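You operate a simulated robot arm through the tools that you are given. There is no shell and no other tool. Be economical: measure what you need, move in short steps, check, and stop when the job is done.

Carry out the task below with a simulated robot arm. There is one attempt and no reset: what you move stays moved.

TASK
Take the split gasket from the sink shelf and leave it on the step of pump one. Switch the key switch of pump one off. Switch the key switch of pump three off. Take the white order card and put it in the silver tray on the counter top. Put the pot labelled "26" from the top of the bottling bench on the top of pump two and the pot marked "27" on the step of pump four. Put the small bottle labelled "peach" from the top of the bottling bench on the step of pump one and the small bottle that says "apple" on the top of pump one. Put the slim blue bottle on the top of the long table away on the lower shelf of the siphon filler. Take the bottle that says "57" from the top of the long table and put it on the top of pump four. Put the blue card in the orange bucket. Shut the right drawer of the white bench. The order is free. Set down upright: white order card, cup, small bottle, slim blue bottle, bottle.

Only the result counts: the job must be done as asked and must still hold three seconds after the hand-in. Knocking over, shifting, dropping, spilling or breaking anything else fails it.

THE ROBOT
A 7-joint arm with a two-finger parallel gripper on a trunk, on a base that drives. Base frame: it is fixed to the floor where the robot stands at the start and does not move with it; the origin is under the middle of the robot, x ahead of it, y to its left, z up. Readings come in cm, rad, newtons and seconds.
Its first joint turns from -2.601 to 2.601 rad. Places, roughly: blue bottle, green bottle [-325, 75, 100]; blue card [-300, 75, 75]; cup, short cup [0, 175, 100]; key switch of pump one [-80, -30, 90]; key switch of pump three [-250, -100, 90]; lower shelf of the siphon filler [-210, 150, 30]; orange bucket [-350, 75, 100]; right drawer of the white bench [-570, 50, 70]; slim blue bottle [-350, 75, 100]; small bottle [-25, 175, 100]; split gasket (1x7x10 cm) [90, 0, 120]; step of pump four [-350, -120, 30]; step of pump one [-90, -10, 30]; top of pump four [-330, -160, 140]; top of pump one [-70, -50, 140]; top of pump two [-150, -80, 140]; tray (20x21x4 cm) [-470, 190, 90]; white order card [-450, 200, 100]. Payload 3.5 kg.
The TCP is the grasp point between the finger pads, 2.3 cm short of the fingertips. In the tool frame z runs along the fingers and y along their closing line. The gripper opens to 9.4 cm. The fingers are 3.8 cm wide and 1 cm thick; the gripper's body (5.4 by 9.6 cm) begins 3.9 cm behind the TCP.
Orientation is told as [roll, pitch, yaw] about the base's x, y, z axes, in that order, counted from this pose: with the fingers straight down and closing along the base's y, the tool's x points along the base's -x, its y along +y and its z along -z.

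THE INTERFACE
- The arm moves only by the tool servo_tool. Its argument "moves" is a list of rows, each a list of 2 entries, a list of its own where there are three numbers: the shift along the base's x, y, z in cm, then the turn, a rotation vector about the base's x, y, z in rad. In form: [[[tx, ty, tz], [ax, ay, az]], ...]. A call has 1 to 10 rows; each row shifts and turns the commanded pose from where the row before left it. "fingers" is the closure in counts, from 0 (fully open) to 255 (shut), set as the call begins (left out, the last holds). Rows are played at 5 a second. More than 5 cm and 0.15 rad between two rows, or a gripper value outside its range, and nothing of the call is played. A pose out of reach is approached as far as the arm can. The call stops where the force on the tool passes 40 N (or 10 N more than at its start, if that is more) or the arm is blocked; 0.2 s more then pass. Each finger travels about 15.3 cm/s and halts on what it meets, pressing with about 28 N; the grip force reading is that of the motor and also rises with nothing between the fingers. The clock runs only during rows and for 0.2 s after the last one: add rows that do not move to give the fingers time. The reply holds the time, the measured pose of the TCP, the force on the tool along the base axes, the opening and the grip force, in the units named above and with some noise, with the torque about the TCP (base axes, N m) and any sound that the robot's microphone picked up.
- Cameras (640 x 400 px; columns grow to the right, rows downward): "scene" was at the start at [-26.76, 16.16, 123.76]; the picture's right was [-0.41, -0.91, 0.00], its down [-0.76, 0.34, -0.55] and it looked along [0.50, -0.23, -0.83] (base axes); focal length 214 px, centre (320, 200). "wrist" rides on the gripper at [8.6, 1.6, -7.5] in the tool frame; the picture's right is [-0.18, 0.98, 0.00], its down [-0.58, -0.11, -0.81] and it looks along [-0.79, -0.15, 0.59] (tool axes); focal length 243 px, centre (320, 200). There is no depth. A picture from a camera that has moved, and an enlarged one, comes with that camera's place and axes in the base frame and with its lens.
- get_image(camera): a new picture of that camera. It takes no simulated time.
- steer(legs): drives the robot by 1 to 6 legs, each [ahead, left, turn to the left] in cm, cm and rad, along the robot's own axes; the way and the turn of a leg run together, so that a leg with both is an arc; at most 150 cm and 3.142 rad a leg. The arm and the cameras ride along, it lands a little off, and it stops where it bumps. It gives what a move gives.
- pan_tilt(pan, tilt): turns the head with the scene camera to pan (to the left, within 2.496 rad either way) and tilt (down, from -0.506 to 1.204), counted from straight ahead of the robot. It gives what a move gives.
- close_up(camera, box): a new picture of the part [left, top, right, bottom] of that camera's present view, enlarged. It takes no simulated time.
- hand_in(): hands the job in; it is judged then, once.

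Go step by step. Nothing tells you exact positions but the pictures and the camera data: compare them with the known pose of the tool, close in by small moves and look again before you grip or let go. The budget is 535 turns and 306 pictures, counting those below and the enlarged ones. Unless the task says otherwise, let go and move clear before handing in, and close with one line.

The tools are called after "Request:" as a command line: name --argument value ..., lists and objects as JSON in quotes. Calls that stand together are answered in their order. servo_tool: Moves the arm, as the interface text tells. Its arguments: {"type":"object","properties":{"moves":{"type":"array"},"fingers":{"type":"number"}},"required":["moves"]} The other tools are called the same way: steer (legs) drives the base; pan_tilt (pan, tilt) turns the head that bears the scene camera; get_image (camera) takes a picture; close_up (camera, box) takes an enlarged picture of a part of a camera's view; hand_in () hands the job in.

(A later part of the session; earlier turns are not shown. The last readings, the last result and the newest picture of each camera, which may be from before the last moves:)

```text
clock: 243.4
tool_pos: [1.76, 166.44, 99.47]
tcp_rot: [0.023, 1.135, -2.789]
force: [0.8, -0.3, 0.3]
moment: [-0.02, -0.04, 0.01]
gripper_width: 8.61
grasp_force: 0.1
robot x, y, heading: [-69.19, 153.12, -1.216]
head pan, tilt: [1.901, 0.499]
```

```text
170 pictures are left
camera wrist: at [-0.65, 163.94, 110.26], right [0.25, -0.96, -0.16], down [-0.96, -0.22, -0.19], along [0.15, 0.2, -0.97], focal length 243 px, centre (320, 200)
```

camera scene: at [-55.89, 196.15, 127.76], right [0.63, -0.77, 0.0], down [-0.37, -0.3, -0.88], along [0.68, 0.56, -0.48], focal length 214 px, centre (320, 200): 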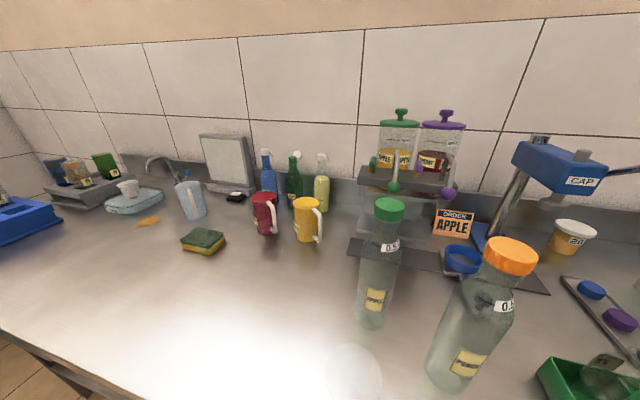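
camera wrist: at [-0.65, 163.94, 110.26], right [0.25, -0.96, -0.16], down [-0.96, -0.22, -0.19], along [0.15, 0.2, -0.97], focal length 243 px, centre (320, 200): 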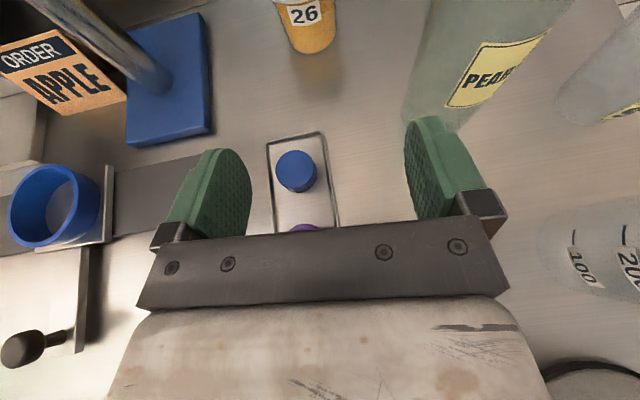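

Request:
servo_tool --moves '[[[-0.3, 0.8, 0], [0, 0, 0]], [[3.4, 1.24, -1.7], [0, 0, 0]], [[3.4, 1.24, -1.7], [0, 0, 0]], [[3.0, 1.1, -1.5], [0, 0, 0]]]'

Request:
get_image --camera "wrist"

Request:
get_image --camera "scene"

```text
clock: 244.4
tool_pos: [11.38, 170.72, 94.53]
tcp_rot: [0.023, 1.136, -2.79]
force: [-0.7, 0.6, 0.5]
moment: [0.01, 0.02, 0.0]
gripper_width: 8.59
grasp_force: 0.0
robot x, y, heading: [-69.07, 153.12, -1.218]
head pan, tilt: [1.901, 0.499]
```

```text
169 pictures are left
camera wrist: at [9.01, 168.33, 105.41], right [0.25, -0.96, -0.16], down [-0.96, -0.21, -0.19], along [0.14, 0.2, -0.97], focal length 243 px, centre (320, 200)
```

wrist: 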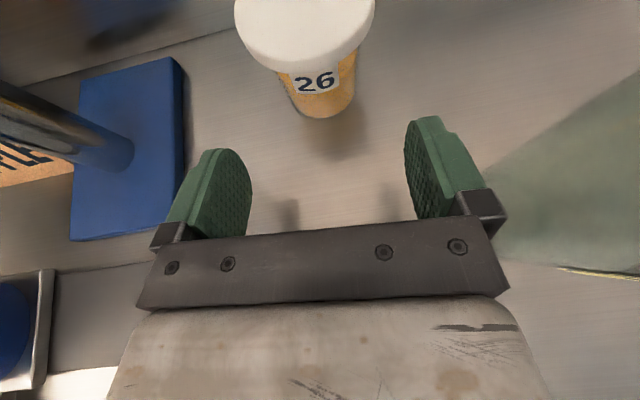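

```text
168 pictures are left
camera scene: at [-55.88, 196.15, 127.76], right [0.63, -0.77, 0.0], down [-0.37, -0.3, -0.88], along [0.68, 0.56, -0.48], focal length 214 px, centre (320, 200)
```

scene: 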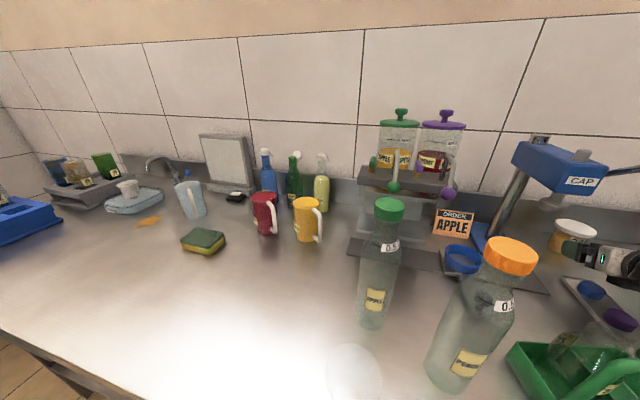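

Request:
servo_tool --moves '[[[2.4, 1.15, -1.25], [0, 0, 0]], [[2.45, 0.95, -1.25], [0, 0, 0]], [[2.45, 0.95, -1.2], [0, 0, 0]]]'

Request:
get_image --camera "wrist"

```text
clock: 245.2
tool_pos: [18.19, 173.61, 91.87]
tcp_rot: [0.024, 1.145, -2.791]
force: [0.4, -0.4, 0.2]
moment: [-0.01, -0.01, 0.03]
gripper_width: 8.59
grasp_force: 0.1
robot x, y, heading: [-69.48, 152.64, -1.219]
head pan, tilt: [1.901, 0.499]
```

```text
167 pictures are left
camera wrist: at [15.7, 171.12, 102.76], right [0.25, -0.96, -0.16], down [-0.96, -0.21, -0.2], along [0.16, 0.2, -0.97], focal length 243 px, centre (320, 200)
```

wrist: 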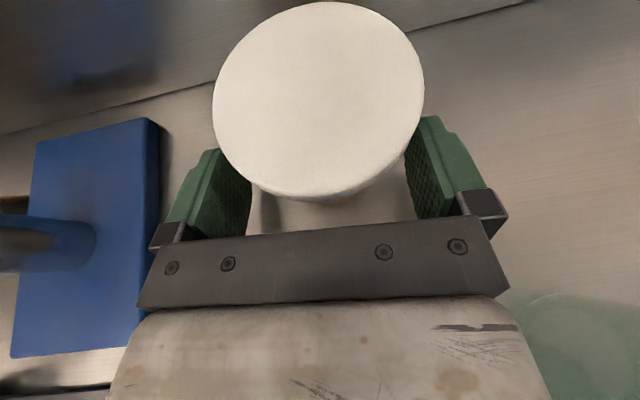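

Pot is between the fingers below the lid. Lower 1 cm and close.

Request:
servo_tool --moves '[[[0.4, 0.1, -1], [0, 0, 0]], [[0, 0, 0], [0, 0, 0]]]'

Request:
servo_tool --moves '[[[0, 0, 0], [0, 0, 0]], [[0, 0, 0], [0, 0, 0]], [[0, 0, 0], [0, 0, 0]], [[0, 0, 0], [0, 0, 0]]]' --fingers 255

Request:
get_image --camera "wrist"

```text
clock: 245.8
tool_pos: [18.63, 173.75, 92.11]
tcp_rot: [0.03, 1.155, -2.784]
force: [0.0, 0.7, 0.3]
moment: [0.03, 0.05, 0.0]
gripper_width: 8.61
grasp_force: 0.0
robot x, y, heading: [-68.92, 152.72, -1.217]
head pan, tilt: [1.901, 0.499]
```

```text
clock: 246.8
tool_pos: [18.79, 173.69, 92.07]
tcp_rot: [0.031, 1.157, -2.785]
force: [1.7, 3.3, 6.1]
moment: [0.32, -0.1, -0.03]
gripper_width: 5.99
grasp_force: 28.1
robot x, y, heading: [-69.14, 152.88, -1.215]
head pan, tilt: [1.901, 0.499]
```

```text
166 pictures are left
camera wrist: at [16.14, 171.24, 102.92], right [0.25, -0.96, -0.16], down [-0.95, -0.21, -0.21], along [0.17, 0.2, -0.97], focal length 243 px, centre (320, 200)
```

wrist: 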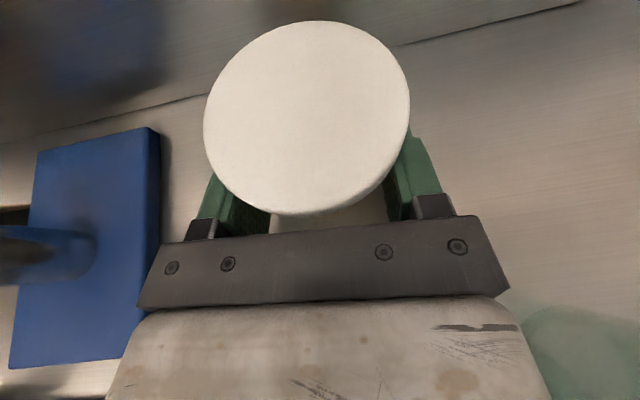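

The hand stopped descending about 1 cm high — the arm may be touching something behind. It has the pot (6.0 cm); lift gently and check the scene.

Request:
servo_tool --moves '[[[0, 0, 1.5], [0, 0, 0]], [[0, 0, 2], [0, 0, 0]], [[0, 0, 3], [0, 0, 0]]]'

Request:
pan_tilt --pan 1.5 --tilt 0.7

Request:
get_image --camera "scene"

```text
clock: 247.6
tool_pos: [19.04, 174.02, 96.32]
tcp_rot: [0.021, 1.133, -2.793]
force: [1.1, 0.1, -1.0]
moment: [-0.02, 0.04, 0.02]
gripper_width: 6.0
grasp_force: 27.6
robot x, y, heading: [-68.72, 152.79, -1.21]
head pan, tilt: [1.901, 0.499]
```

```text
clock: 248.4
tool_pos: [19.09, 173.88, 96.4]
tcp_rot: [0.022, 1.134, -2.792]
force: [0.3, 0.5, -1.6]
moment: [-0.03, 0.03, 0.02]
gripper_width: 5.95
grasp_force: 27.7
robot x, y, heading: [-69.31, 152.77, -1.217]
head pan, tilt: [1.499, 0.7]
```

```text
165 pictures are left
camera scene: at [-54.77, 192.78, 125.99], right [0.28, -0.96, 0.0], down [-0.62, -0.18, -0.77], along [0.73, 0.21, -0.64], focal length 214 px, centre (320, 200)
```

scene: 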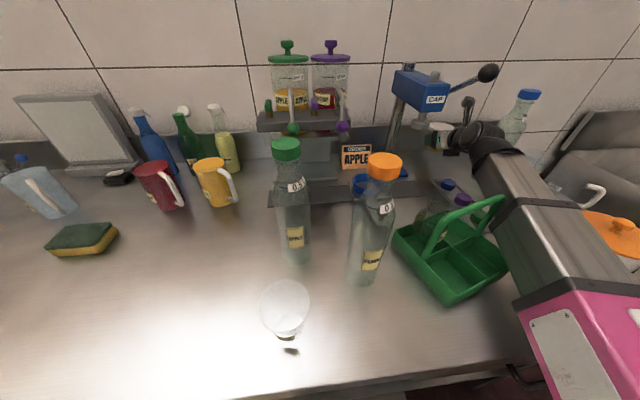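

Request:
servo_tool --moves '[[[0, 0, 4], [0, 0, 0]], [[0, 0, 4], [0, 0, 0]], [[0, 0, 4], [0, 0, 0]], [[-1, -2, 4], [0, 0, 0]], [[-2, -2, 3], [0, 0, 0]], [[-2, -2, 3], [0, 0, 0]]]'

Request:
steer --legs '[[0, -35, 0]]'

Request:
get_image --camera "scene"

Request:
get_image --camera "wrist"

```text
clock: 249.8
tool_pos: [14.04, 167.86, 118.56]
tcp_rot: [0.019, 1.134, -2.792]
force: [-0.4, 0.1, -0.6]
moment: [-0.01, 0.06, 0.03]
gripper_width: 5.97
grasp_force: 28.2
robot x, y, heading: [-68.97, 152.65, -1.217]
head pan, tilt: [1.499, 0.7]
```

```text
clock: 252.1
tool_pos: [-19.12, 155.8, 118.57]
tcp_rot: [0.019, 1.134, -2.787]
force: [-0.3, 0.6, -1.4]
moment: [0.01, -0.03, 0.0]
gripper_width: 6.02
grasp_force: 27.9
robot x, y, heading: [-102.12, 140.24, -1.213]
head pan, tilt: [1.499, 0.7]
```

```text
164 pictures are left
camera scene: at [-87.89, 180.54, 125.99], right [0.28, -0.96, 0.0], down [-0.62, -0.18, -0.76], along [0.73, 0.22, -0.64], focal length 214 px, centre (320, 200)
```

scene: 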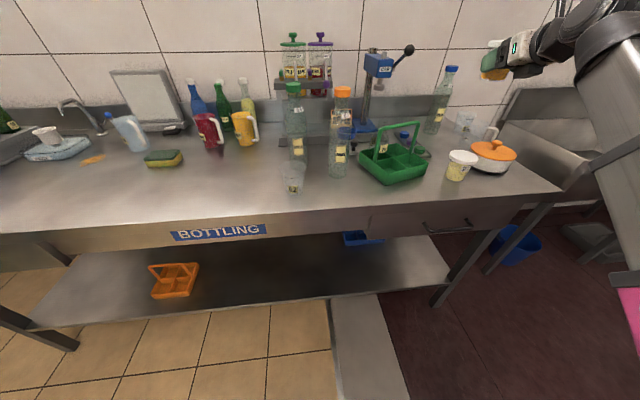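

```text
163 pictures are left
camera wrist: at [-21.45, 153.44, 129.42], right [0.25, -0.96, -0.16], down [-0.96, -0.22, -0.19], along [0.14, 0.2, -0.97], focal length 243 px, centre (320, 200)
```

wrist: 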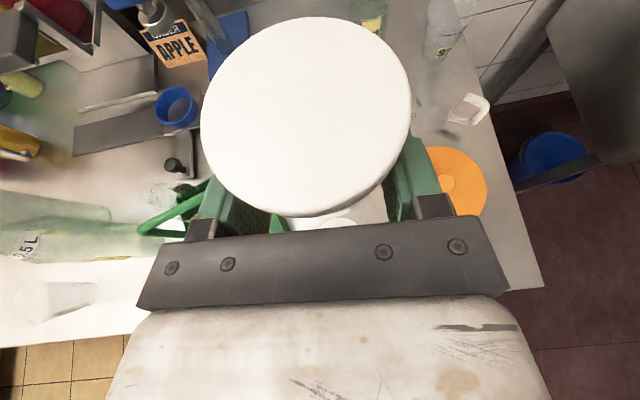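

Bench items undisturbed; pot 26 held. Next: drive south, turn west with the arm facing the pumps, heading to pump two.

Request:
steer --legs '[[62, 0, 0], [0, 0, -1.54]]'

Request:
steer --legs '[[120, 0, 0]]'

Request:
pan_tilt --pan 1.2 --tilt 0.1

Request:
get_image --camera "scene"

```text
clock: 259.3
tool_pos: [-62.56, 0.35, 118.61]
tcp_rot: [0.022, 1.135, 1.958]
force: [0.1, -0.5, -0.8]
moment: [0.05, -0.01, -0.03]
gripper_width: 5.99
grasp_force: 27.7
robot x, y, heading: [-80.46, 82.58, -2.75]
head pan, tilt: [1.499, 0.7]
```

```text
clock: 265.4
tool_pos: [-169.31, -46.16, 118.64]
tcp_rot: [0.021, 1.135, 1.988]
force: [-0.2, -0.1, -1.5]
moment: [0.01, 0.0, -0.02]
gripper_width: 5.98
grasp_force: 28.0
robot x, y, heading: [-189.86, 36.01, -2.719]
head pan, tilt: [1.499, 0.7]
```

```text
clock: 266.4
tool_pos: [-169.17, -46.01, 118.53]
tcp_rot: [0.02, 1.135, 1.986]
force: [-0.7, -1.2, -1.9]
moment: [0.03, -0.04, -0.03]
gripper_width: 5.96
grasp_force: 27.9
robot x, y, heading: [-190.24, 35.85, -2.718]
head pan, tilt: [1.201, 0.099]
```

```text
162 pictures are left
camera scene: at [-151.78, 22.79, 131.46], right [-1.0, -0.05, 0.0], down [-0.01, 0.1, -0.99], along [0.05, -0.99, -0.1], focal length 214 px, centre (320, 200)
```

scene: 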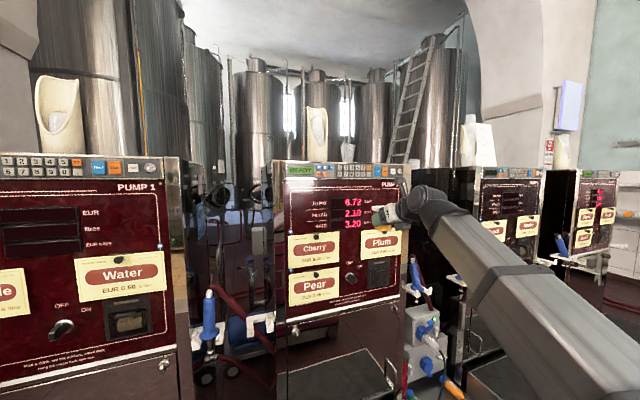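

Pump tops are at about 138–140. Raise the pot to z≈152 before moving in.

Request:
servo_tool --moves '[[[0, 0, 4.5], [0, 0, 0]], [[0, 0, 4.5], [0, 0, 0]], [[0, 0, 4.5], [0, 0, 0]], [[0, 0, 4.5], [0, 0, 0]], [[0, 0, 4.5], [0, 0, 0]], [[0, 0, 4.5], [0, 0, 0]], [[0, 0, 4.5], [0, 0, 0]], [[0, 0, 3.5], [0, 0, 0]]]'

Request:
get_image --camera "wrist"

Request:
get_image --camera "scene"

```text
clock: 268.2
tool_pos: [-169.39, -46.11, 153.61]
tcp_rot: [0.021, 1.133, 1.986]
force: [-0.1, 1.1, -1.9]
moment: [0.03, 0.0, 0.02]
gripper_width: 6.0
grasp_force: 28.0
robot x, y, heading: [-189.91, 36.0, -2.722]
head pan, tilt: [1.201, 0.099]
```

```text
161 pictures are left
camera wrist: at [-171.98, -43.93, 164.48], right [-0.94, -0.31, -0.16], down [-0.28, 0.94, -0.19], along [0.21, -0.13, -0.97], focal length 243 px, centre (320, 200)
```

wrist: 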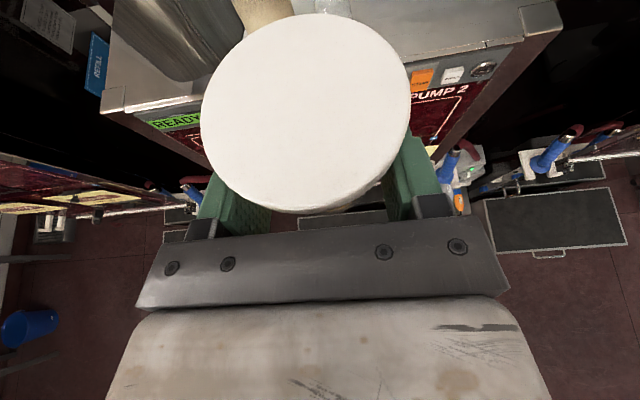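

```text
160 pictures are left
camera scene: at [-151.78, 22.79, 131.47], right [-1.0, -0.05, 0.0], down [-0.01, 0.1, -0.99], along [0.05, -0.99, -0.1], focal length 214 px, centre (320, 200)
```

scene: 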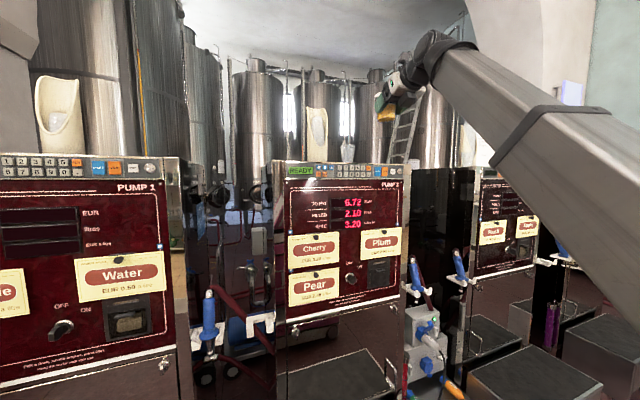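

Pump two's top: front edge n≈5, e −198…−143, with a horn-shaped holder near its middle. I'll place the pot on the west part. Move base in.

Request:
steer --legs '[[10, 24, 0]]'

Request:
get_image --camera "wrist"

Request:
pan_tilt --pan 1.1 --tilt -0.1

Request:
get_image --camera "scene"

```text
clock: 270.1
tool_pos: [-168.47, -72.7, 153.5]
tcp_rot: [0.021, 1.136, 1.987]
force: [-0.1, 0.0, -1.3]
moment: [0.04, 0.02, -0.01]
gripper_width: 5.99
grasp_force: 28.0
robot x, y, heading: [-189.34, 9.43, -2.72]
head pan, tilt: [1.201, 0.099]
```

```text
159 pictures are left
camera wrist: at [-171.07, -70.39, 164.44], right [-0.94, -0.31, -0.16], down [-0.28, 0.94, -0.19], along [0.21, -0.13, -0.97], focal length 243 px, centre (320, 200)
```

wrist: 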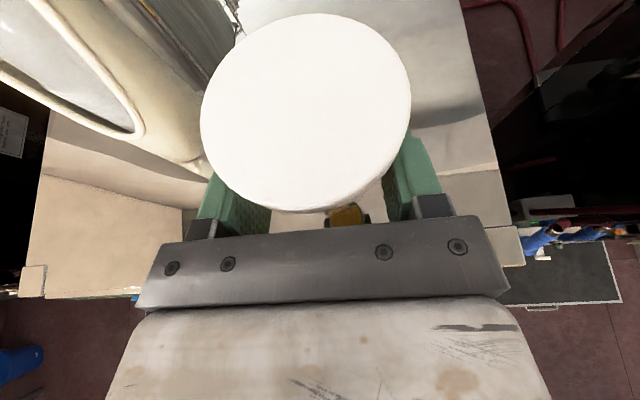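

```text
clock: 270.8
tool_pos: [-168.41, -72.65, 153.63]
tcp_rot: [0.022, 1.135, 1.987]
force: [0.3, -0.2, -2.0]
moment: [0.03, 0.05, 0.01]
gripper_width: 5.99
grasp_force: 27.8
robot x, y, heading: [-188.91, 9.4, -2.72]
head pan, tilt: [1.1, -0.099]
```

```text
158 pictures are left
camera scene: at [-151.83, -3.19, 133.25], right [-1.0, 0.05, 0.0], down [0.0, -0.1, -1.0], along [-0.05, -0.99, 0.1], focal length 214 px, centre (320, 200)
```

scene: 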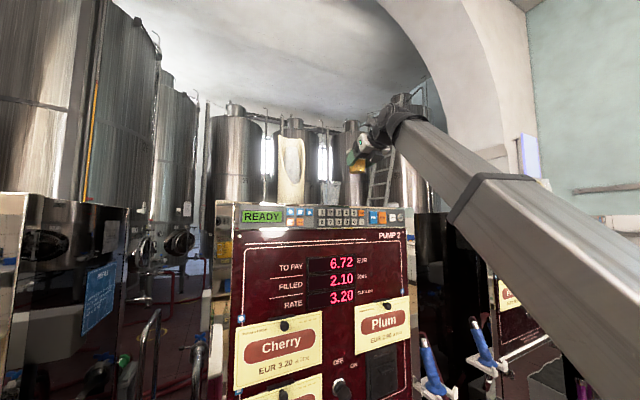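

Shift 8.5 cm further in, then lower slowly to contact.

Request:
servo_tool --moves '[[[1.65, -4, 0], [0, 0, 0]], [[1.65, -4, 0], [0, 0, 0]], [[0, 0, -3], [0, 0, 0]], [[0, 0, -2], [0, 0, 0]], [[0, 0, -1], [0, 0, 0]]]'

Request:
get_image --camera "wrist"

Request:
close_up --camera "scene" --box '[230, 110, 454, 250]'

```text
clock: 272.0
tool_pos: [-165.23, -80.63, 147.39]
tcp_rot: [0.021, 1.135, 1.987]
force: [-0.1, 0.9, -2.0]
moment: [0.05, 0.05, -0.04]
gripper_width: 5.99
grasp_force: 27.8
robot x, y, heading: [-188.54, 9.01, -2.721]
head pan, tilt: [1.1, -0.099]
```

```text
157 pictures are left
camera wrist: at [-167.8, -78.44, 158.34], right [-0.94, -0.31, -0.16], down [-0.28, 0.94, -0.19], along [0.21, -0.13, -0.97], focal length 243 px, centre (320, 200)
```

wrist: 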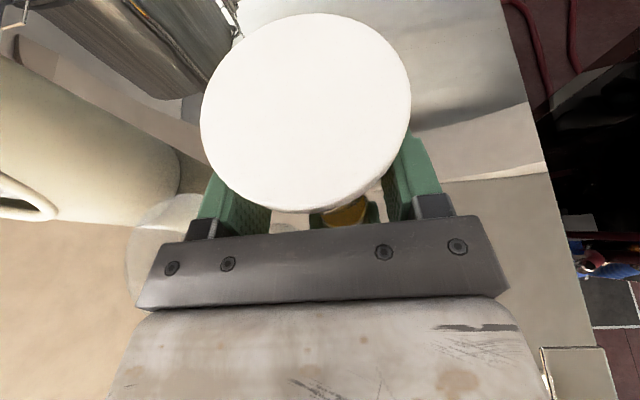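

```text
2.86 times, centred on (342, 180) of scene
camera zoom: at [-151.83, -3.19, 133.26], right [-1.0, 0.05, 0.0], down [0.0, -0.1, -1.0], along [-0.05, -0.99, 0.1], focal length 613 px, centre (257, 257)
```

zoom: 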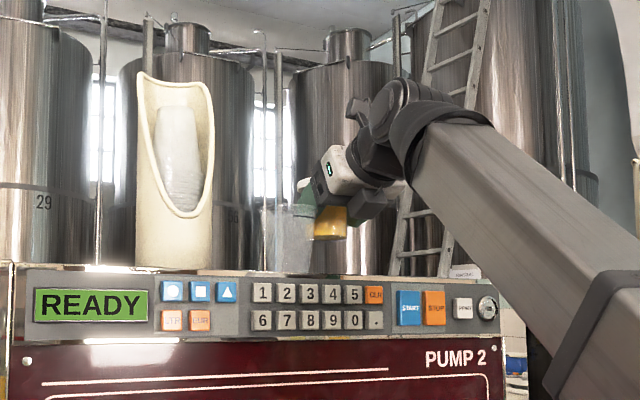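

There is a transparent cup just east of my spot. Shift the pot 5.5 cm west before lowering.

Request:
servo_tool --moves '[[[-2.6, -1.1, 0.5], [0, 0, 0]], [[-2.5, -1.0, 0], [0, 0, 0]]]'

Request:
get_image --camera "wrist"

Request:
close_up --camera "scene" --box '[310, 130, 438, 210]'

```text
clock: 272.6
tool_pos: [-170.31, -82.59, 147.95]
tcp_rot: [0.021, 1.136, 1.988]
force: [0.4, 1.0, -1.2]
moment: [-0.01, 0.0, -0.01]
gripper_width: 5.95
grasp_force: 28.2
robot x, y, heading: [-188.51, 8.73, -2.717]
head pan, tilt: [1.1, -0.099]
```

```text
155 pictures are left
camera wrist: at [-172.86, -80.4, 158.86], right [-0.94, -0.31, -0.16], down [-0.28, 0.94, -0.19], along [0.21, -0.13, -0.97], focal length 243 px, centre (320, 200)
```

wrist: 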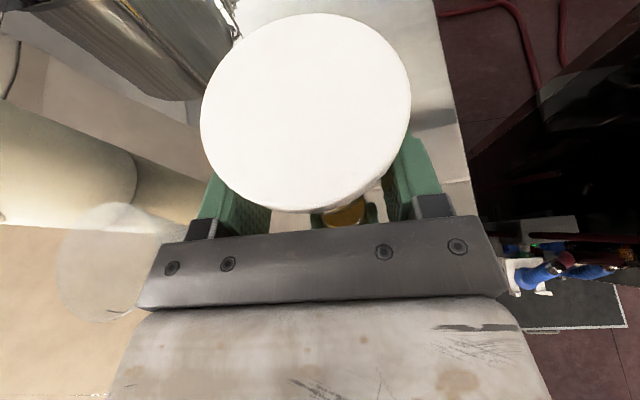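

```text
5.00 times, centred on (374, 170) of scene
camera zoom: at [-151.82, -3.17, 133.26], right [-1.0, 0.05, 0.0], down [0.0, -0.1, -1.0], along [-0.05, -0.99, 0.1], focal length 1072 px, centre (50, 350)
```

zoom: 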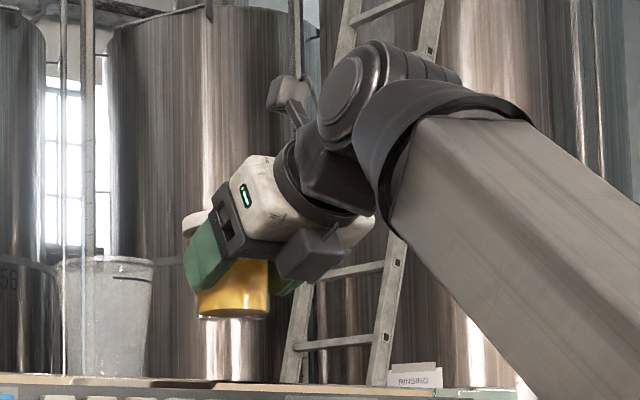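

Clear of the cup now. Lower to the pump top.

Request:
servo_tool --moves '[[[0, 0, -2], [0, 0, 0]], [[0, 0, -1.2], [0, 0, 0]], [[0, 0, -0.6], [0, 0, 0]], [[0, 0, -0.5], [0, 0, 0]]]'

Request:
close_up --camera "scene" --box '[310, 130, 438, 210]'

```text
clock: 273.6
tool_pos: [-170.32, -82.81, 143.79]
tcp_rot: [0.021, 1.134, 1.989]
force: [-0.4, 0.6, -1.0]
moment: [0.02, 0.01, 0.01]
gripper_width: 5.99
grasp_force: 28.1
robot x, y, heading: [-189.06, 8.95, -2.719]
head pan, tilt: [1.1, -0.099]
```

```text
5.00 times, centred on (374, 170) of scene
camera zoom: at [-151.83, -3.19, 133.26], right [-1.0, 0.05, 0.0], down [0.0, -0.1, -1.0], along [-0.05, -0.99, 0.1], focal length 1072 px, centre (50, 350)
```

zoom: 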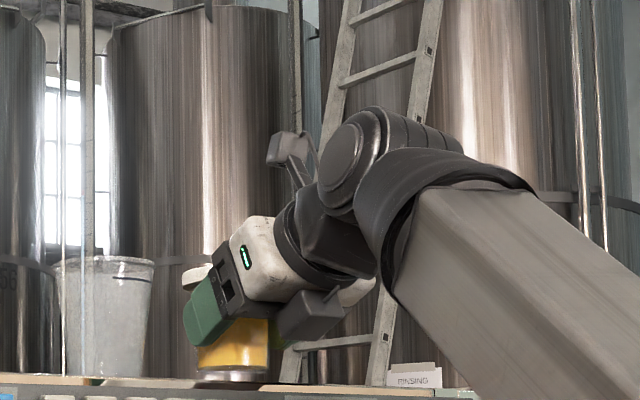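

Request:
servo_tool --moves '[[[0, 0, -0.4], [0, 0, 0]], [[0, 0, -0.3], [0, 0, 0]], [[0, 0, -0.3], [0, 0, 0]]]'

```text
clock: 274.4
tool_pos: [-170.4, -82.75, 142.88]
tcp_rot: [0.021, 1.135, 1.987]
force: [0.6, 0.2, -0.9]
moment: [0.01, 0.03, -0.01]
gripper_width: 5.98
grasp_force: 28.3
robot x, y, heading: [-188.95, 9.36, -2.718]
head pan, tilt: [1.1, -0.099]
```

Request:
servo_tool --moves '[[[0, 0, -0.3], [0, 0, 0]], [[0, 0, -0.3], [0, 0, 0]], [[0, 0, -0.3], [0, 0, 0]], [[0, 0, -0.3], [0, 0, 0]]]'

Request:
close_up --camera "scene" --box '[310, 130, 438, 210]'

```text
clock: 275.4
tool_pos: [-170.27, -82.65, 141.73]
tcp_rot: [0.023, 1.14, 1.988]
force: [-0.6, 1.8, 14.8]
moment: [-0.64, -0.19, -0.02]
gripper_width: 5.98
grasp_force: 28.1
robot x, y, heading: [-189.2, 9.01, -2.715]
head pan, tilt: [1.1, -0.099]
```

```text
5.00 times, centred on (374, 170) of scene
camera zoom: at [-151.85, -3.13, 133.27], right [-1.0, 0.05, 0.0], down [0.0, -0.1, -0.99], along [-0.05, -0.99, 0.1], focal length 1072 px, centre (50, 350)
```

zoom: 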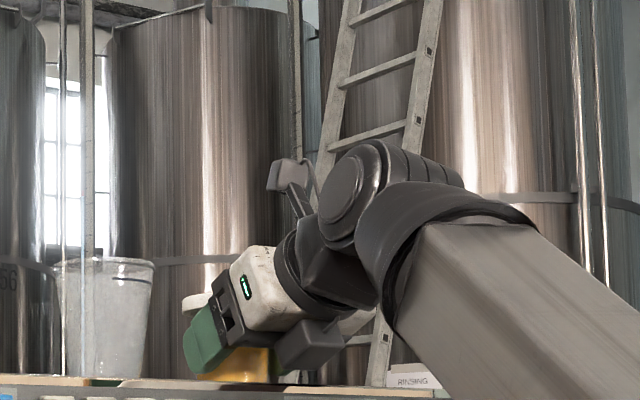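

Contact. Release and withdraw horizontally.

Request:
servo_tool --moves '[[[0, 0, 0.25], [0, 0, 0]], [[0, 0, 0], [0, 0, 0]]]'

Request:
servo_tool --moves '[[[0, 0, 0], [0, 0, 0]], [[0, 0, 0], [0, 0, 0]], [[0, 0, 0], [0, 0, 0]]]' --fingers 45

Request:
servo_tool --moves '[[[-0.6, 1.4, 0], [0, 0, 0]], [[-0.8, 1.9, 0.2], [0, 0, 0]], [[-1.2, 2.7, 0.5], [0, 0, 0]], [[-1.6, 3.6, 2], [0, 0, 0]], [[-1.6, 3.6, 2], [0, 0, 0]]]'

Request:
get_image --camera "wrist"

Request:
close_up --camera "scene" --box '[310, 130, 438, 210]'

```text
clock: 276.0
tool_pos: [-170.18, -82.69, 141.63]
tcp_rot: [0.022, 1.133, 1.989]
force: [0.4, 0.7, 5.5]
moment: [-0.24, -0.09, 0.03]
gripper_width: 5.96
grasp_force: 28.1
robot x, y, heading: [-189.09, 9.48, -2.719]
head pan, tilt: [1.1, -0.099]
```

```text
clock: 276.8
tool_pos: [-170.24, -82.89, 141.81]
tcp_rot: [0.019, 1.134, 1.986]
force: [-0.1, -0.9, -0.9]
moment: [0.0, 0.06, 0.02]
gripper_width: 7.75
grasp_force: 0.1
robot x, y, heading: [-189.22, 9.65, -2.72]
head pan, tilt: [1.1, -0.099]
```

```text
clock: 278.0
tool_pos: [-176.15, -69.71, 146.37]
tcp_rot: [0.021, 1.134, 1.989]
force: [-0.3, 0.5, -0.2]
moment: [0.04, -0.01, 0.02]
gripper_width: 7.76
grasp_force: 0.0
robot x, y, heading: [-189.33, 9.31, -2.717]
head pan, tilt: [1.1, -0.099]
```

```text
151 pictures are left
camera wrist: at [-178.8, -67.43, 157.3], right [-0.94, -0.31, -0.16], down [-0.28, 0.94, -0.19], along [0.21, -0.13, -0.97], focal length 243 px, centre (320, 200)
```

wrist: 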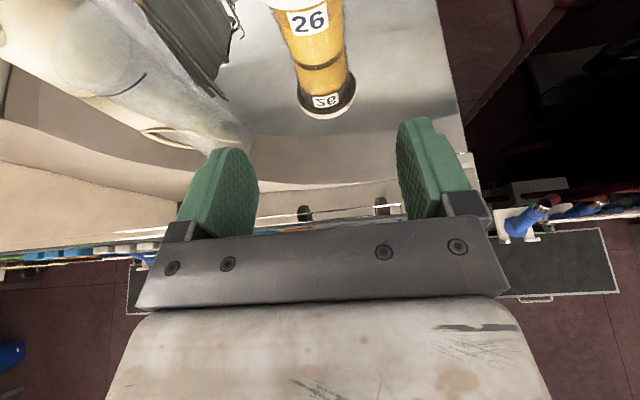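

```text
5.00 times, centred on (374, 170) of scene
camera zoom: at [-151.83, -3.18, 133.26], right [-1.0, 0.05, 0.0], down [0.0, -0.1, -1.0], along [-0.05, -0.99, 0.1], focal length 1072 px, centre (50, 350)
```

zoom: 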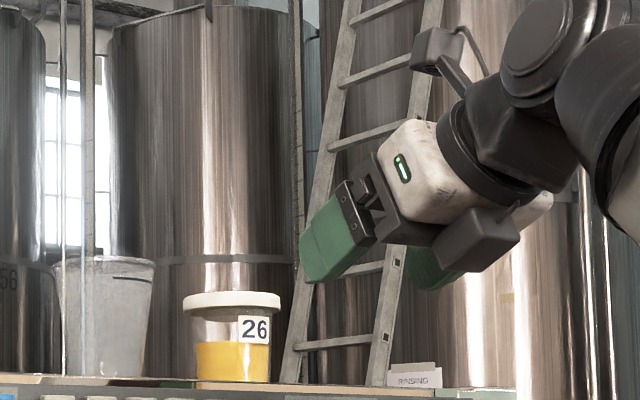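

Pot 26 stands on pump two. Next: bottle 57 for pump four's top. Drive west, then turn to face the long table.

Request:
steer --legs '[[0, -24, 0], [110, 0, 0], [0, 0, 3.1]]'

Request:
pan_tilt --pan 1.7 --tilt 0.6

Request:
get_image --camera "scene"

Request:
get_image --camera "wrist"

```text
clock: 292.3
tool_pos: [-311.44, 63.39, 146.54]
tcp_rot: [0.023, 1.134, -1.175]
force: [-0.2, -0.4, 0.0]
moment: [0.0, -0.03, -0.03]
gripper_width: 7.76
grasp_force: 0.1
robot x, y, heading: [-300.4, -15.68, 0.404]
head pan, tilt: [1.1, -0.099]
```

```text
clock: 293.4
tool_pos: [-311.45, 63.38, 146.44]
tcp_rot: [0.021, 1.135, -1.173]
force: [0.4, 0.8, 0.0]
moment: [0.01, 0.05, -0.04]
gripper_width: 7.72
grasp_force: 0.0
robot x, y, heading: [-300.48, -15.18, 0.403]
head pan, tilt: [1.7, 0.6]
```

```text
149 pictures are left
camera scene: at [-342.74, -3.54, 126.86], right [0.86, 0.51, 0.0], down [0.29, -0.49, -0.83], along [-0.42, 0.71, -0.56], focal length 214 px, centre (320, 200)
```

scene: 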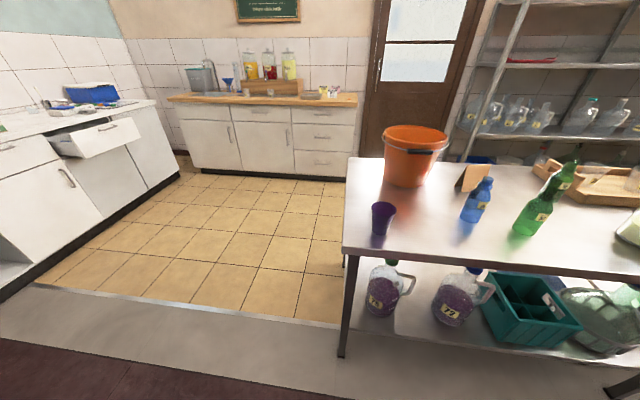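

```text
148 pictures are left
camera wrist: at [-308.91, 61.11, 157.31], right [0.94, 0.29, -0.16], down [0.26, -0.95, -0.19], along [-0.2, 0.14, -0.97], focal length 243 px, centre (320, 200)
```

wrist: 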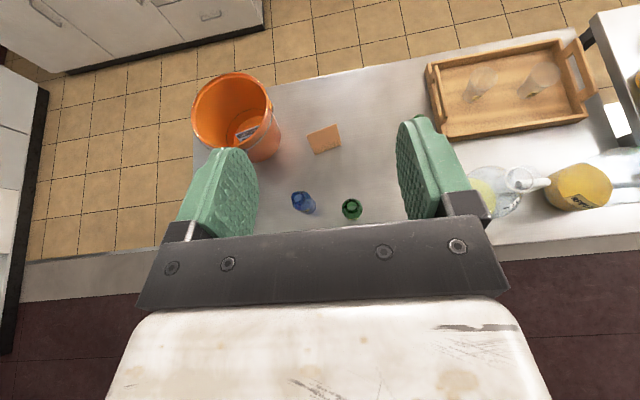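

57 is at (-313,70). Move to the start of the slanted approach and descend.

Request:
servo_tool --moves '[[[2.3, -4, 0], [0, 0, 0]], [[2.3, -4, 0], [0, 0, 0]], [[0, 0, -5], [0, 0, 0]], [[0, 0, -5], [0, 0, 0]], [[0, 0, -5], [0, 0, 0]], [[0, 0, -5], [0, 0, 0]], [[0, 0, -5], [0, 0, 0]], [[0, 0, -5], [0, 0, 0]], [[0, 0, -5], [0, 0, 0]], [[0, 0, -5], [0, 0, 0]]]' --fingers 0

Request:
servo_tool --moves '[[[0, 0, -5], [0, 0, 0]], [[0, 0, -4], [0, 0, 0]]]'

Request:
get_image --camera "wrist"

```text
clock: 295.6
tool_pos: [-307.08, 55.71, 106.28]
tcp_rot: [0.023, 1.134, -1.175]
force: [0.1, 0.7, 0.6]
moment: [-0.01, -0.01, -0.02]
gripper_width: 9.4
grasp_force: 0.1
robot x, y, heading: [-300.42, -15.77, 0.406]
head pan, tilt: [1.7, 0.6]
```

```text
clock: 296.2
tool_pos: [-306.92, 55.49, 97.34]
tcp_rot: [0.022, 1.133, -1.174]
force: [-0.4, 0.1, 0.1]
moment: [0.02, -0.01, -0.03]
gripper_width: 9.4
grasp_force: 0.1
robot x, y, heading: [-300.02, -15.51, 0.402]
head pan, tilt: [1.7, 0.6]
```

```text
147 pictures are left
camera wrist: at [-304.28, 53.31, 108.27], right [0.94, 0.29, -0.16], down [0.26, -0.95, -0.19], along [-0.2, 0.14, -0.97], focal length 243 px, centre (320, 200)
```

wrist: 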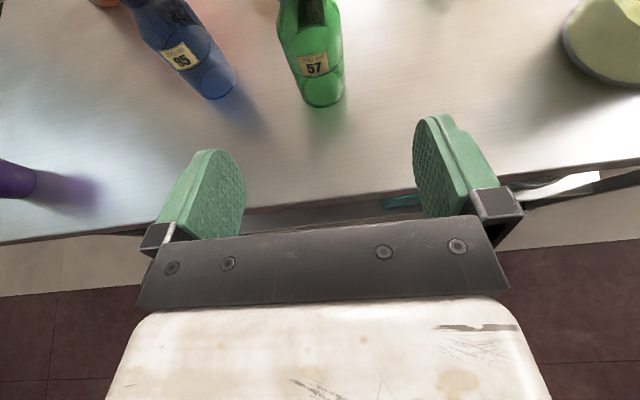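

Aligned. Approach.

Request:
servo_tool --moves '[[[0, 0, -3.3], [0, 0, 0]], [[-1.6, 3.8, -1.9], [0, 0, 0]], [[-1.6, 3.8, -1.9], [0, 0, 0]], [[-1.3, 3.0, -1.5], [0, 0, 0]]]'

Request:
get_image --camera "wrist"

```text
clock: 297.2
tool_pos: [-311.35, 66.23, 89.0]
tcp_rot: [0.022, 1.133, -1.176]
force: [0.6, 0.4, -0.4]
moment: [0.02, 0.04, -0.01]
gripper_width: 9.41
grasp_force: 0.0
robot x, y, heading: [-300.43, -15.75, 0.403]
head pan, tilt: [1.7, 0.6]
```

```text
146 pictures are left
camera wrist: at [-308.76, 63.92, 99.89], right [0.94, 0.29, -0.16], down [0.26, -0.95, -0.19], along [-0.2, 0.14, -0.97], focal length 243 px, centre (320, 200)
```

wrist: 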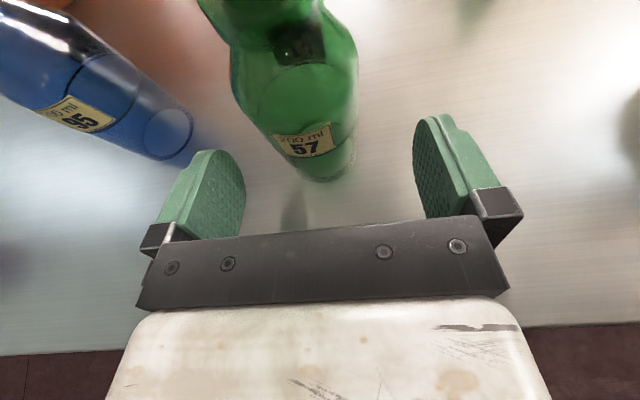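

Request:
servo_tool --moves '[[[-0.65, 1.5, -0.9], [0, 0, 0]], [[-0.65, 1.5, -0.8], [0, 0, 0]]]'

Request:
servo_tool --moves '[[[0, 0, 0], [0, 0, 0]], [[0, 0, 0], [0, 0, 0]], [[0, 0, 0], [0, 0, 0]], [[0, 0, 0], [0, 0, 0]]]' --fingers 255

Request:
servo_tool --moves '[[[0, 0, 2], [0, 0, 0]], [[0, 0, 4], [0, 0, 0]], [[0, 0, 4.5], [0, 0, 0]], [[0, 0, 4.5], [0, 0, 0]], [[0, 0, 4.5], [0, 0, 0]], [[0, 0, 4.5], [0, 0, 0]], [[0, 0, 4.5], [0, 0, 0]]]'

Request:
get_image --camera "wrist"

```text
clock: 297.8
tool_pos: [-312.68, 69.24, 87.3]
tcp_rot: [0.02, 1.136, -1.176]
force: [0.9, -0.5, 0.1]
moment: [0.02, 0.01, -0.01]
gripper_width: 9.4
grasp_force: 0.0
robot x, y, heading: [-300.44, -16.07, 0.403]
head pan, tilt: [1.7, 0.6]
```

```text
clock: 298.8
tool_pos: [-312.58, 69.23, 87.23]
tcp_rot: [0.023, 1.134, -1.175]
force: [-1.5, 0.2, 0.6]
moment: [0.02, 0.16, 0.06]
gripper_width: 5.7
grasp_force: 28.6
robot x, y, heading: [-300.45, -15.73, 0.4]
head pan, tilt: [1.7, 0.6]
```

```text
clock: 300.4
tool_pos: [-312.71, 69.23, 115.67]
tcp_rot: [0.021, 1.133, -1.174]
force: [-0.3, 0.2, -1.4]
moment: [0.0, -0.02, 0.0]
gripper_width: 5.67
grasp_force: 27.9
robot x, y, heading: [-300.55, -15.8, 0.4]
head pan, tilt: [1.7, 0.6]
```

```text
145 pictures are left
camera wrist: at [-310.17, 66.83, 126.55], right [0.94, 0.29, -0.16], down [0.26, -0.95, -0.19], along [-0.2, 0.13, -0.97], focal length 243 px, centre (320, 200)
```

wrist: 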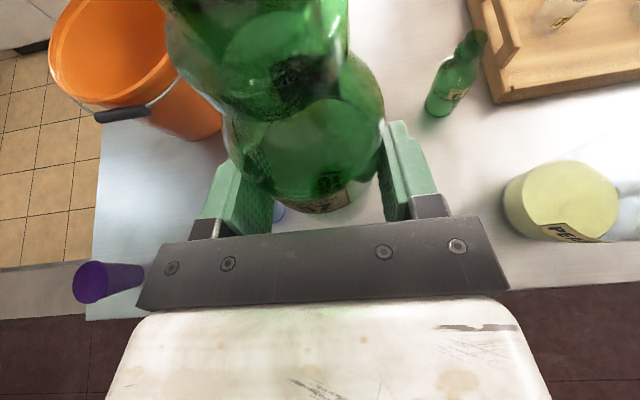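

57 is held. Raise high, back west, turn to face pump four with the arm on its side.

Request:
servo_tool --moves '[[[0, 0, 4.5], [0, 0, 0]], [[0, 0, 4.5], [0, 0, 0]], [[0, 0, 4.5], [0, 0, 0]], [[0, 0, 4.5], [0, 0, 0]], [[0, 0, 4.5], [0, 0, 0]], [[0, 0, 4.5], [0, 0, 0]], [[0, 0, 4.5], [0, 0, 0]], [[0, 0, 4.5], [0, 0, 0]], [[0, 0, 3], [0, 0, 0]]]'

Request:
steer --legs '[[-46, 0, 0], [0, 0, 3.14]]'

Request:
pan_tilt --pan 1.2 --tilt 0.1

Request:
get_image --camera "scene"

Request:
get_image --camera "wrist"

```text
clock: 302.4
tool_pos: [-312.77, 69.18, 154.59]
tcp_rot: [0.021, 1.133, -1.177]
force: [-0.1, -1.3, -0.9]
moment: [-0.03, -0.05, 0.01]
gripper_width: 5.71
grasp_force: 27.9
robot x, y, heading: [-300.13, -16.08, 0.401]
head pan, tilt: [1.7, 0.6]
```

```text
clock: 312.4
tool_pos: [-331.62, -118.63, 154.54]
tcp_rot: [0.02, 1.135, 1.935]
force: [0.4, -0.6, -1.6]
moment: [0.04, -0.02, 0.01]
gripper_width: 5.67
grasp_force: 27.4
robot x, y, heading: [-341.31, -33.61, -2.771]
head pan, tilt: [1.7, 0.6]
```

```text
clock: 313.3
tool_pos: [-331.49, -118.71, 154.48]
tcp_rot: [0.02, 1.133, 1.935]
force: [0.2, 0.1, -1.4]
moment: [0.02, 0.01, -0.02]
gripper_width: 5.67
grasp_force: 27.9
robot x, y, heading: [-341.04, -33.15, -2.767]
head pan, tilt: [1.201, 0.099]
```

```text
144 pictures are left
camera scene: at [-303.78, -48.35, 131.46], right [-1.0, 0.0, 0.0], down [0.0, 0.1, -0.99], along [0.0, -0.99, -0.1], focal length 214 px, centre (320, 200)
```

scene: 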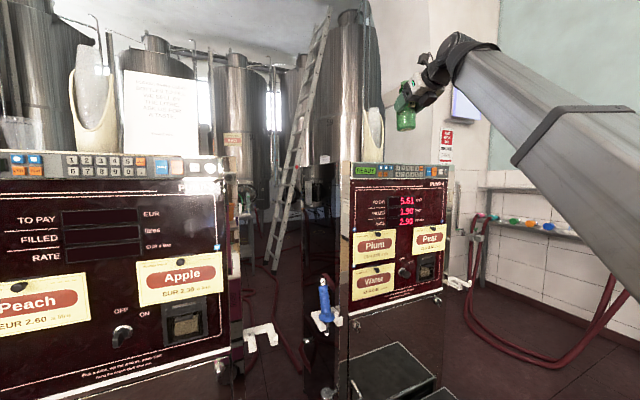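

```text
143 pictures are left
camera wrist: at [-334.05, -116.32, 165.46], right [-0.95, -0.26, -0.16], down [-0.23, 0.96, -0.19], along [0.2, -0.14, -0.97], focal length 243 px, centre (320, 200)
```

wrist: 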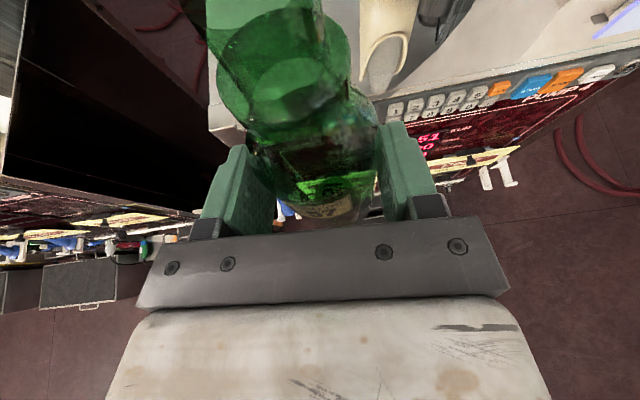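

Request:
close_up --camera "scene" --box '[300, 80, 460, 180]'

```text
4.00 times, centred on (380, 130) of scene
camera zoom: at [-303.78, -48.35, 131.46], right [-1.0, 0.0, 0.0], down [0.0, 0.1, -0.99], along [0.0, -0.99, -0.1], focal length 858 px, centre (80, 480)
```

zoom: 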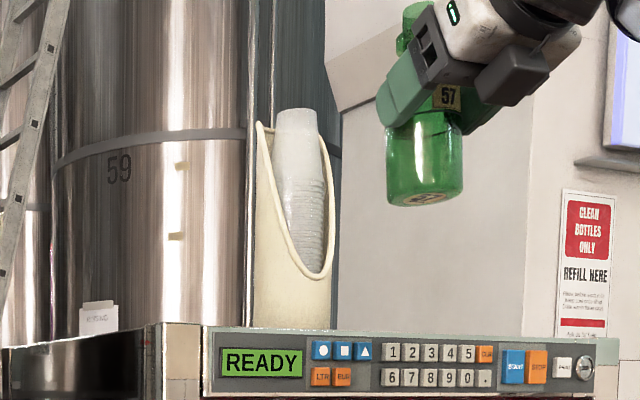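

Horn sits at e≈−360; the west part of pump four's top (e≈−380) is free. Drive west first, then in.

Request:
steer --legs '[[31, 0, 0], [0, 22, 0]]'

Request:
get_image --camera "wrist"

Request:
get_image --camera "scene"

```text
clock: 316.6
tool_pos: [-352.47, -150.28, 154.48]
tcp_rot: [0.022, 1.136, 1.937]
force: [-0.5, 0.3, -1.5]
moment: [0.03, 0.0, 0.01]
gripper_width: 5.67
grasp_force: 27.8
robot x, y, heading: [-362.39, -64.98, -2.767]
head pan, tilt: [1.201, 0.099]
```

```text
141 pictures are left
camera wrist: at [-354.93, -147.81, 165.46], right [-0.95, -0.26, -0.16], down [-0.23, 0.95, -0.19], along [0.2, -0.14, -0.97], focal length 243 px, centre (320, 200)
```

wrist: 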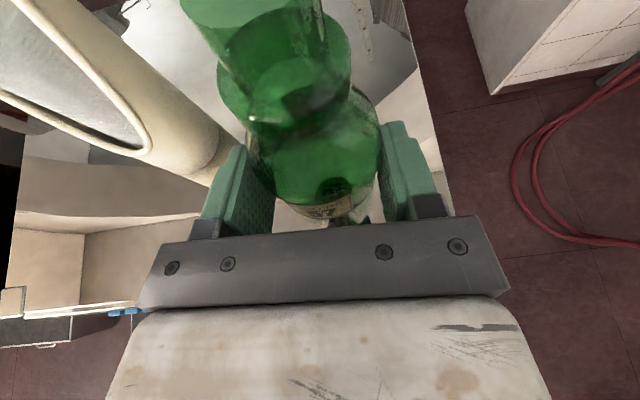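

```text
140 pictures are left
camera scene: at [-324.77, -79.79, 131.47], right [-1.0, 0.0, 0.0], down [0.0, 0.1, -0.99], along [0.0, -0.99, -0.1], focal length 214 px, centre (320, 200)
```

scene: 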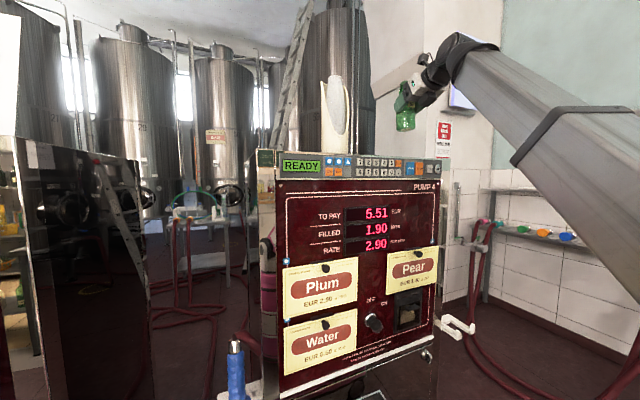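

Gap centre is e≈−382. Move in 8 cm and lower.

Request:
servo_tool --moves '[[[2.2, -3.5, 0], [0, 0, 0]], [[2.1, -3.4, 0], [0, 0, 0]], [[0, 0, -3], [0, 0, 0]], [[0, 0, -3], [0, 0, 0]], [[0, 0, -2.5], [0, 0, 0]]]'

Request:
get_image --camera "wrist"

Request:
close_up --camera "scene" --box '[310, 80, 470, 180]'

```text
clock: 317.9
tool_pos: [-348.25, -157.15, 146.02]
tcp_rot: [0.022, 1.136, 1.936]
force: [0.4, 0.0, -2.8]
moment: [0.02, -0.07, 0.02]
gripper_width: 5.67
grasp_force: 27.5
robot x, y, heading: [-362.28, -65.13, -2.771]
head pan, tilt: [1.201, 0.099]
```

```text
139 pictures are left
camera wrist: at [-350.75, -154.69, 157.02], right [-0.95, -0.26, -0.16], down [-0.23, 0.95, -0.19], along [0.2, -0.14, -0.97], focal length 243 px, centre (320, 200)
```

wrist: 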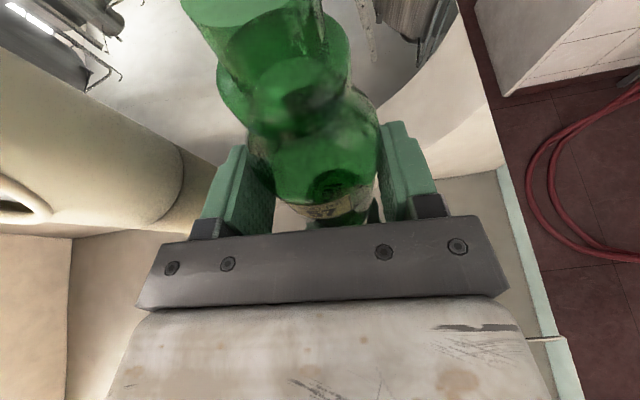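

```text
4.00 times, centred on (390, 130) of scene
camera zoom: at [-324.77, -79.79, 131.47], right [-1.0, 0.0, 0.0], down [0.0, 0.1, -0.99], along [0.0, -0.99, -0.1], focal length 858 px, centre (40, 480)
```

zoom: 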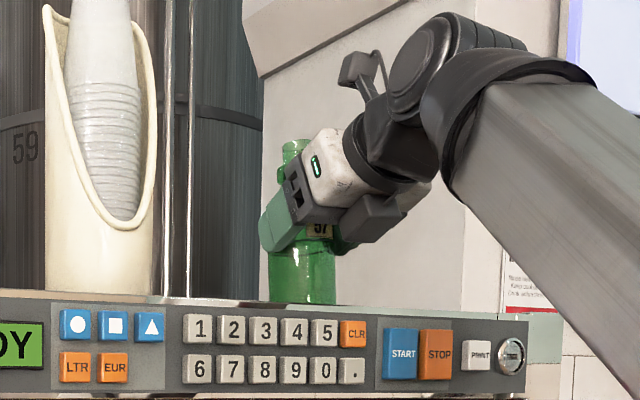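

Request:
servo_tool --moves '[[[0, 0, -1.5], [0, 0, 0]], [[0, 0, -0.8], [0, 0, 0]], [[0, 0, -0.5], [0, 0, 0]], [[0, 0, -0.4], [0, 0, 0]], [[0, 0, -0.3], [0, 0, 0]]]'

```text
clock: 319.1
tool_pos: [-348.15, -157.12, 142.72]
tcp_rot: [0.02, 1.137, 1.935]
force: [-0.8, 1.0, 19.2]
moment: [-0.06, -0.55, 0.03]
gripper_width: 5.72
grasp_force: 28.4
robot x, y, heading: [-362.22, -64.81, -2.777]
head pan, tilt: [1.201, 0.099]
```

Contact. Release and withdraw.

Request:
servo_tool --moves '[[[0, 0, 0.3], [0, 0, 0]], [[0, 0, 0], [0, 0, 0]]]'

Request:
servo_tool --moves '[[[0, 0, 0], [0, 0, 0]], [[0, 0, 0], [0, 0, 0]], [[0, 0, 0], [0, 0, 0]]]' --fingers 45

Request:
servo_tool --moves '[[[-0.55, 1.4, 0], [0, 0, 0]], [[-0.8, 1.9, 0], [0, 0, 0]], [[-1.2, 2.8, 0.3], [0, 0, 0]], [[-1.5, 3.7, 1], [0, 0, 0]], [[-1.5, 3.7, 2], [0, 0, 0]]]'

Request:
close_up --camera "scene" --box '[310, 80, 470, 180]'

```text
clock: 319.6
tool_pos: [-348.12, -157.18, 142.8]
tcp_rot: [0.022, 1.131, 1.935]
force: [0.2, 0.0, -1.9]
moment: [0.04, -0.01, -0.02]
gripper_width: 5.69
grasp_force: 28.2
robot x, y, heading: [-362.09, -64.97, -2.769]
head pan, tilt: [1.201, 0.099]
```

```text
clock: 320.4
tool_pos: [-348.21, -157.26, 142.89]
tcp_rot: [0.02, 1.134, 1.937]
force: [-0.3, 0.8, 0.6]
moment: [-0.06, -0.04, 0.05]
gripper_width: 7.78
grasp_force: 0.1
robot x, y, heading: [-361.89, -64.37, -2.772]
head pan, tilt: [1.201, 0.099]
```

```text
clock: 321.6
tool_pos: [-353.87, -143.43, 146.27]
tcp_rot: [0.022, 1.134, 1.936]
force: [0.1, 0.5, -0.1]
moment: [-0.03, -0.02, 0.0]
gripper_width: 7.77
grasp_force: 0.0
robot x, y, heading: [-362.1, -64.75, -2.77]
head pan, tilt: [1.201, 0.099]
```

```text
4.00 times, centred on (390, 130) of scene
camera zoom: at [-324.77, -79.78, 131.47], right [-1.0, 0.0, 0.0], down [0.0, 0.1, -0.99], along [0.0, -0.99, -0.1], focal length 858 px, centre (40, 480)
```

zoom: 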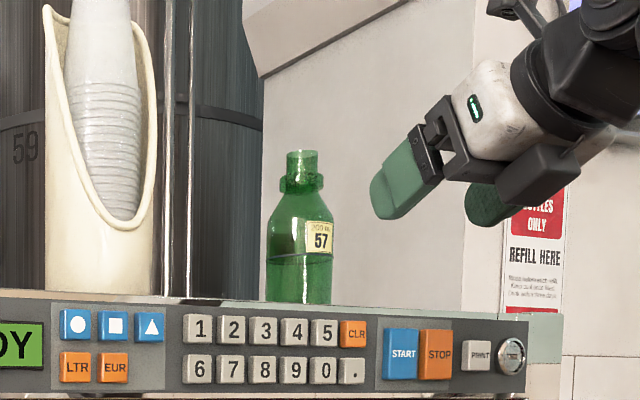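

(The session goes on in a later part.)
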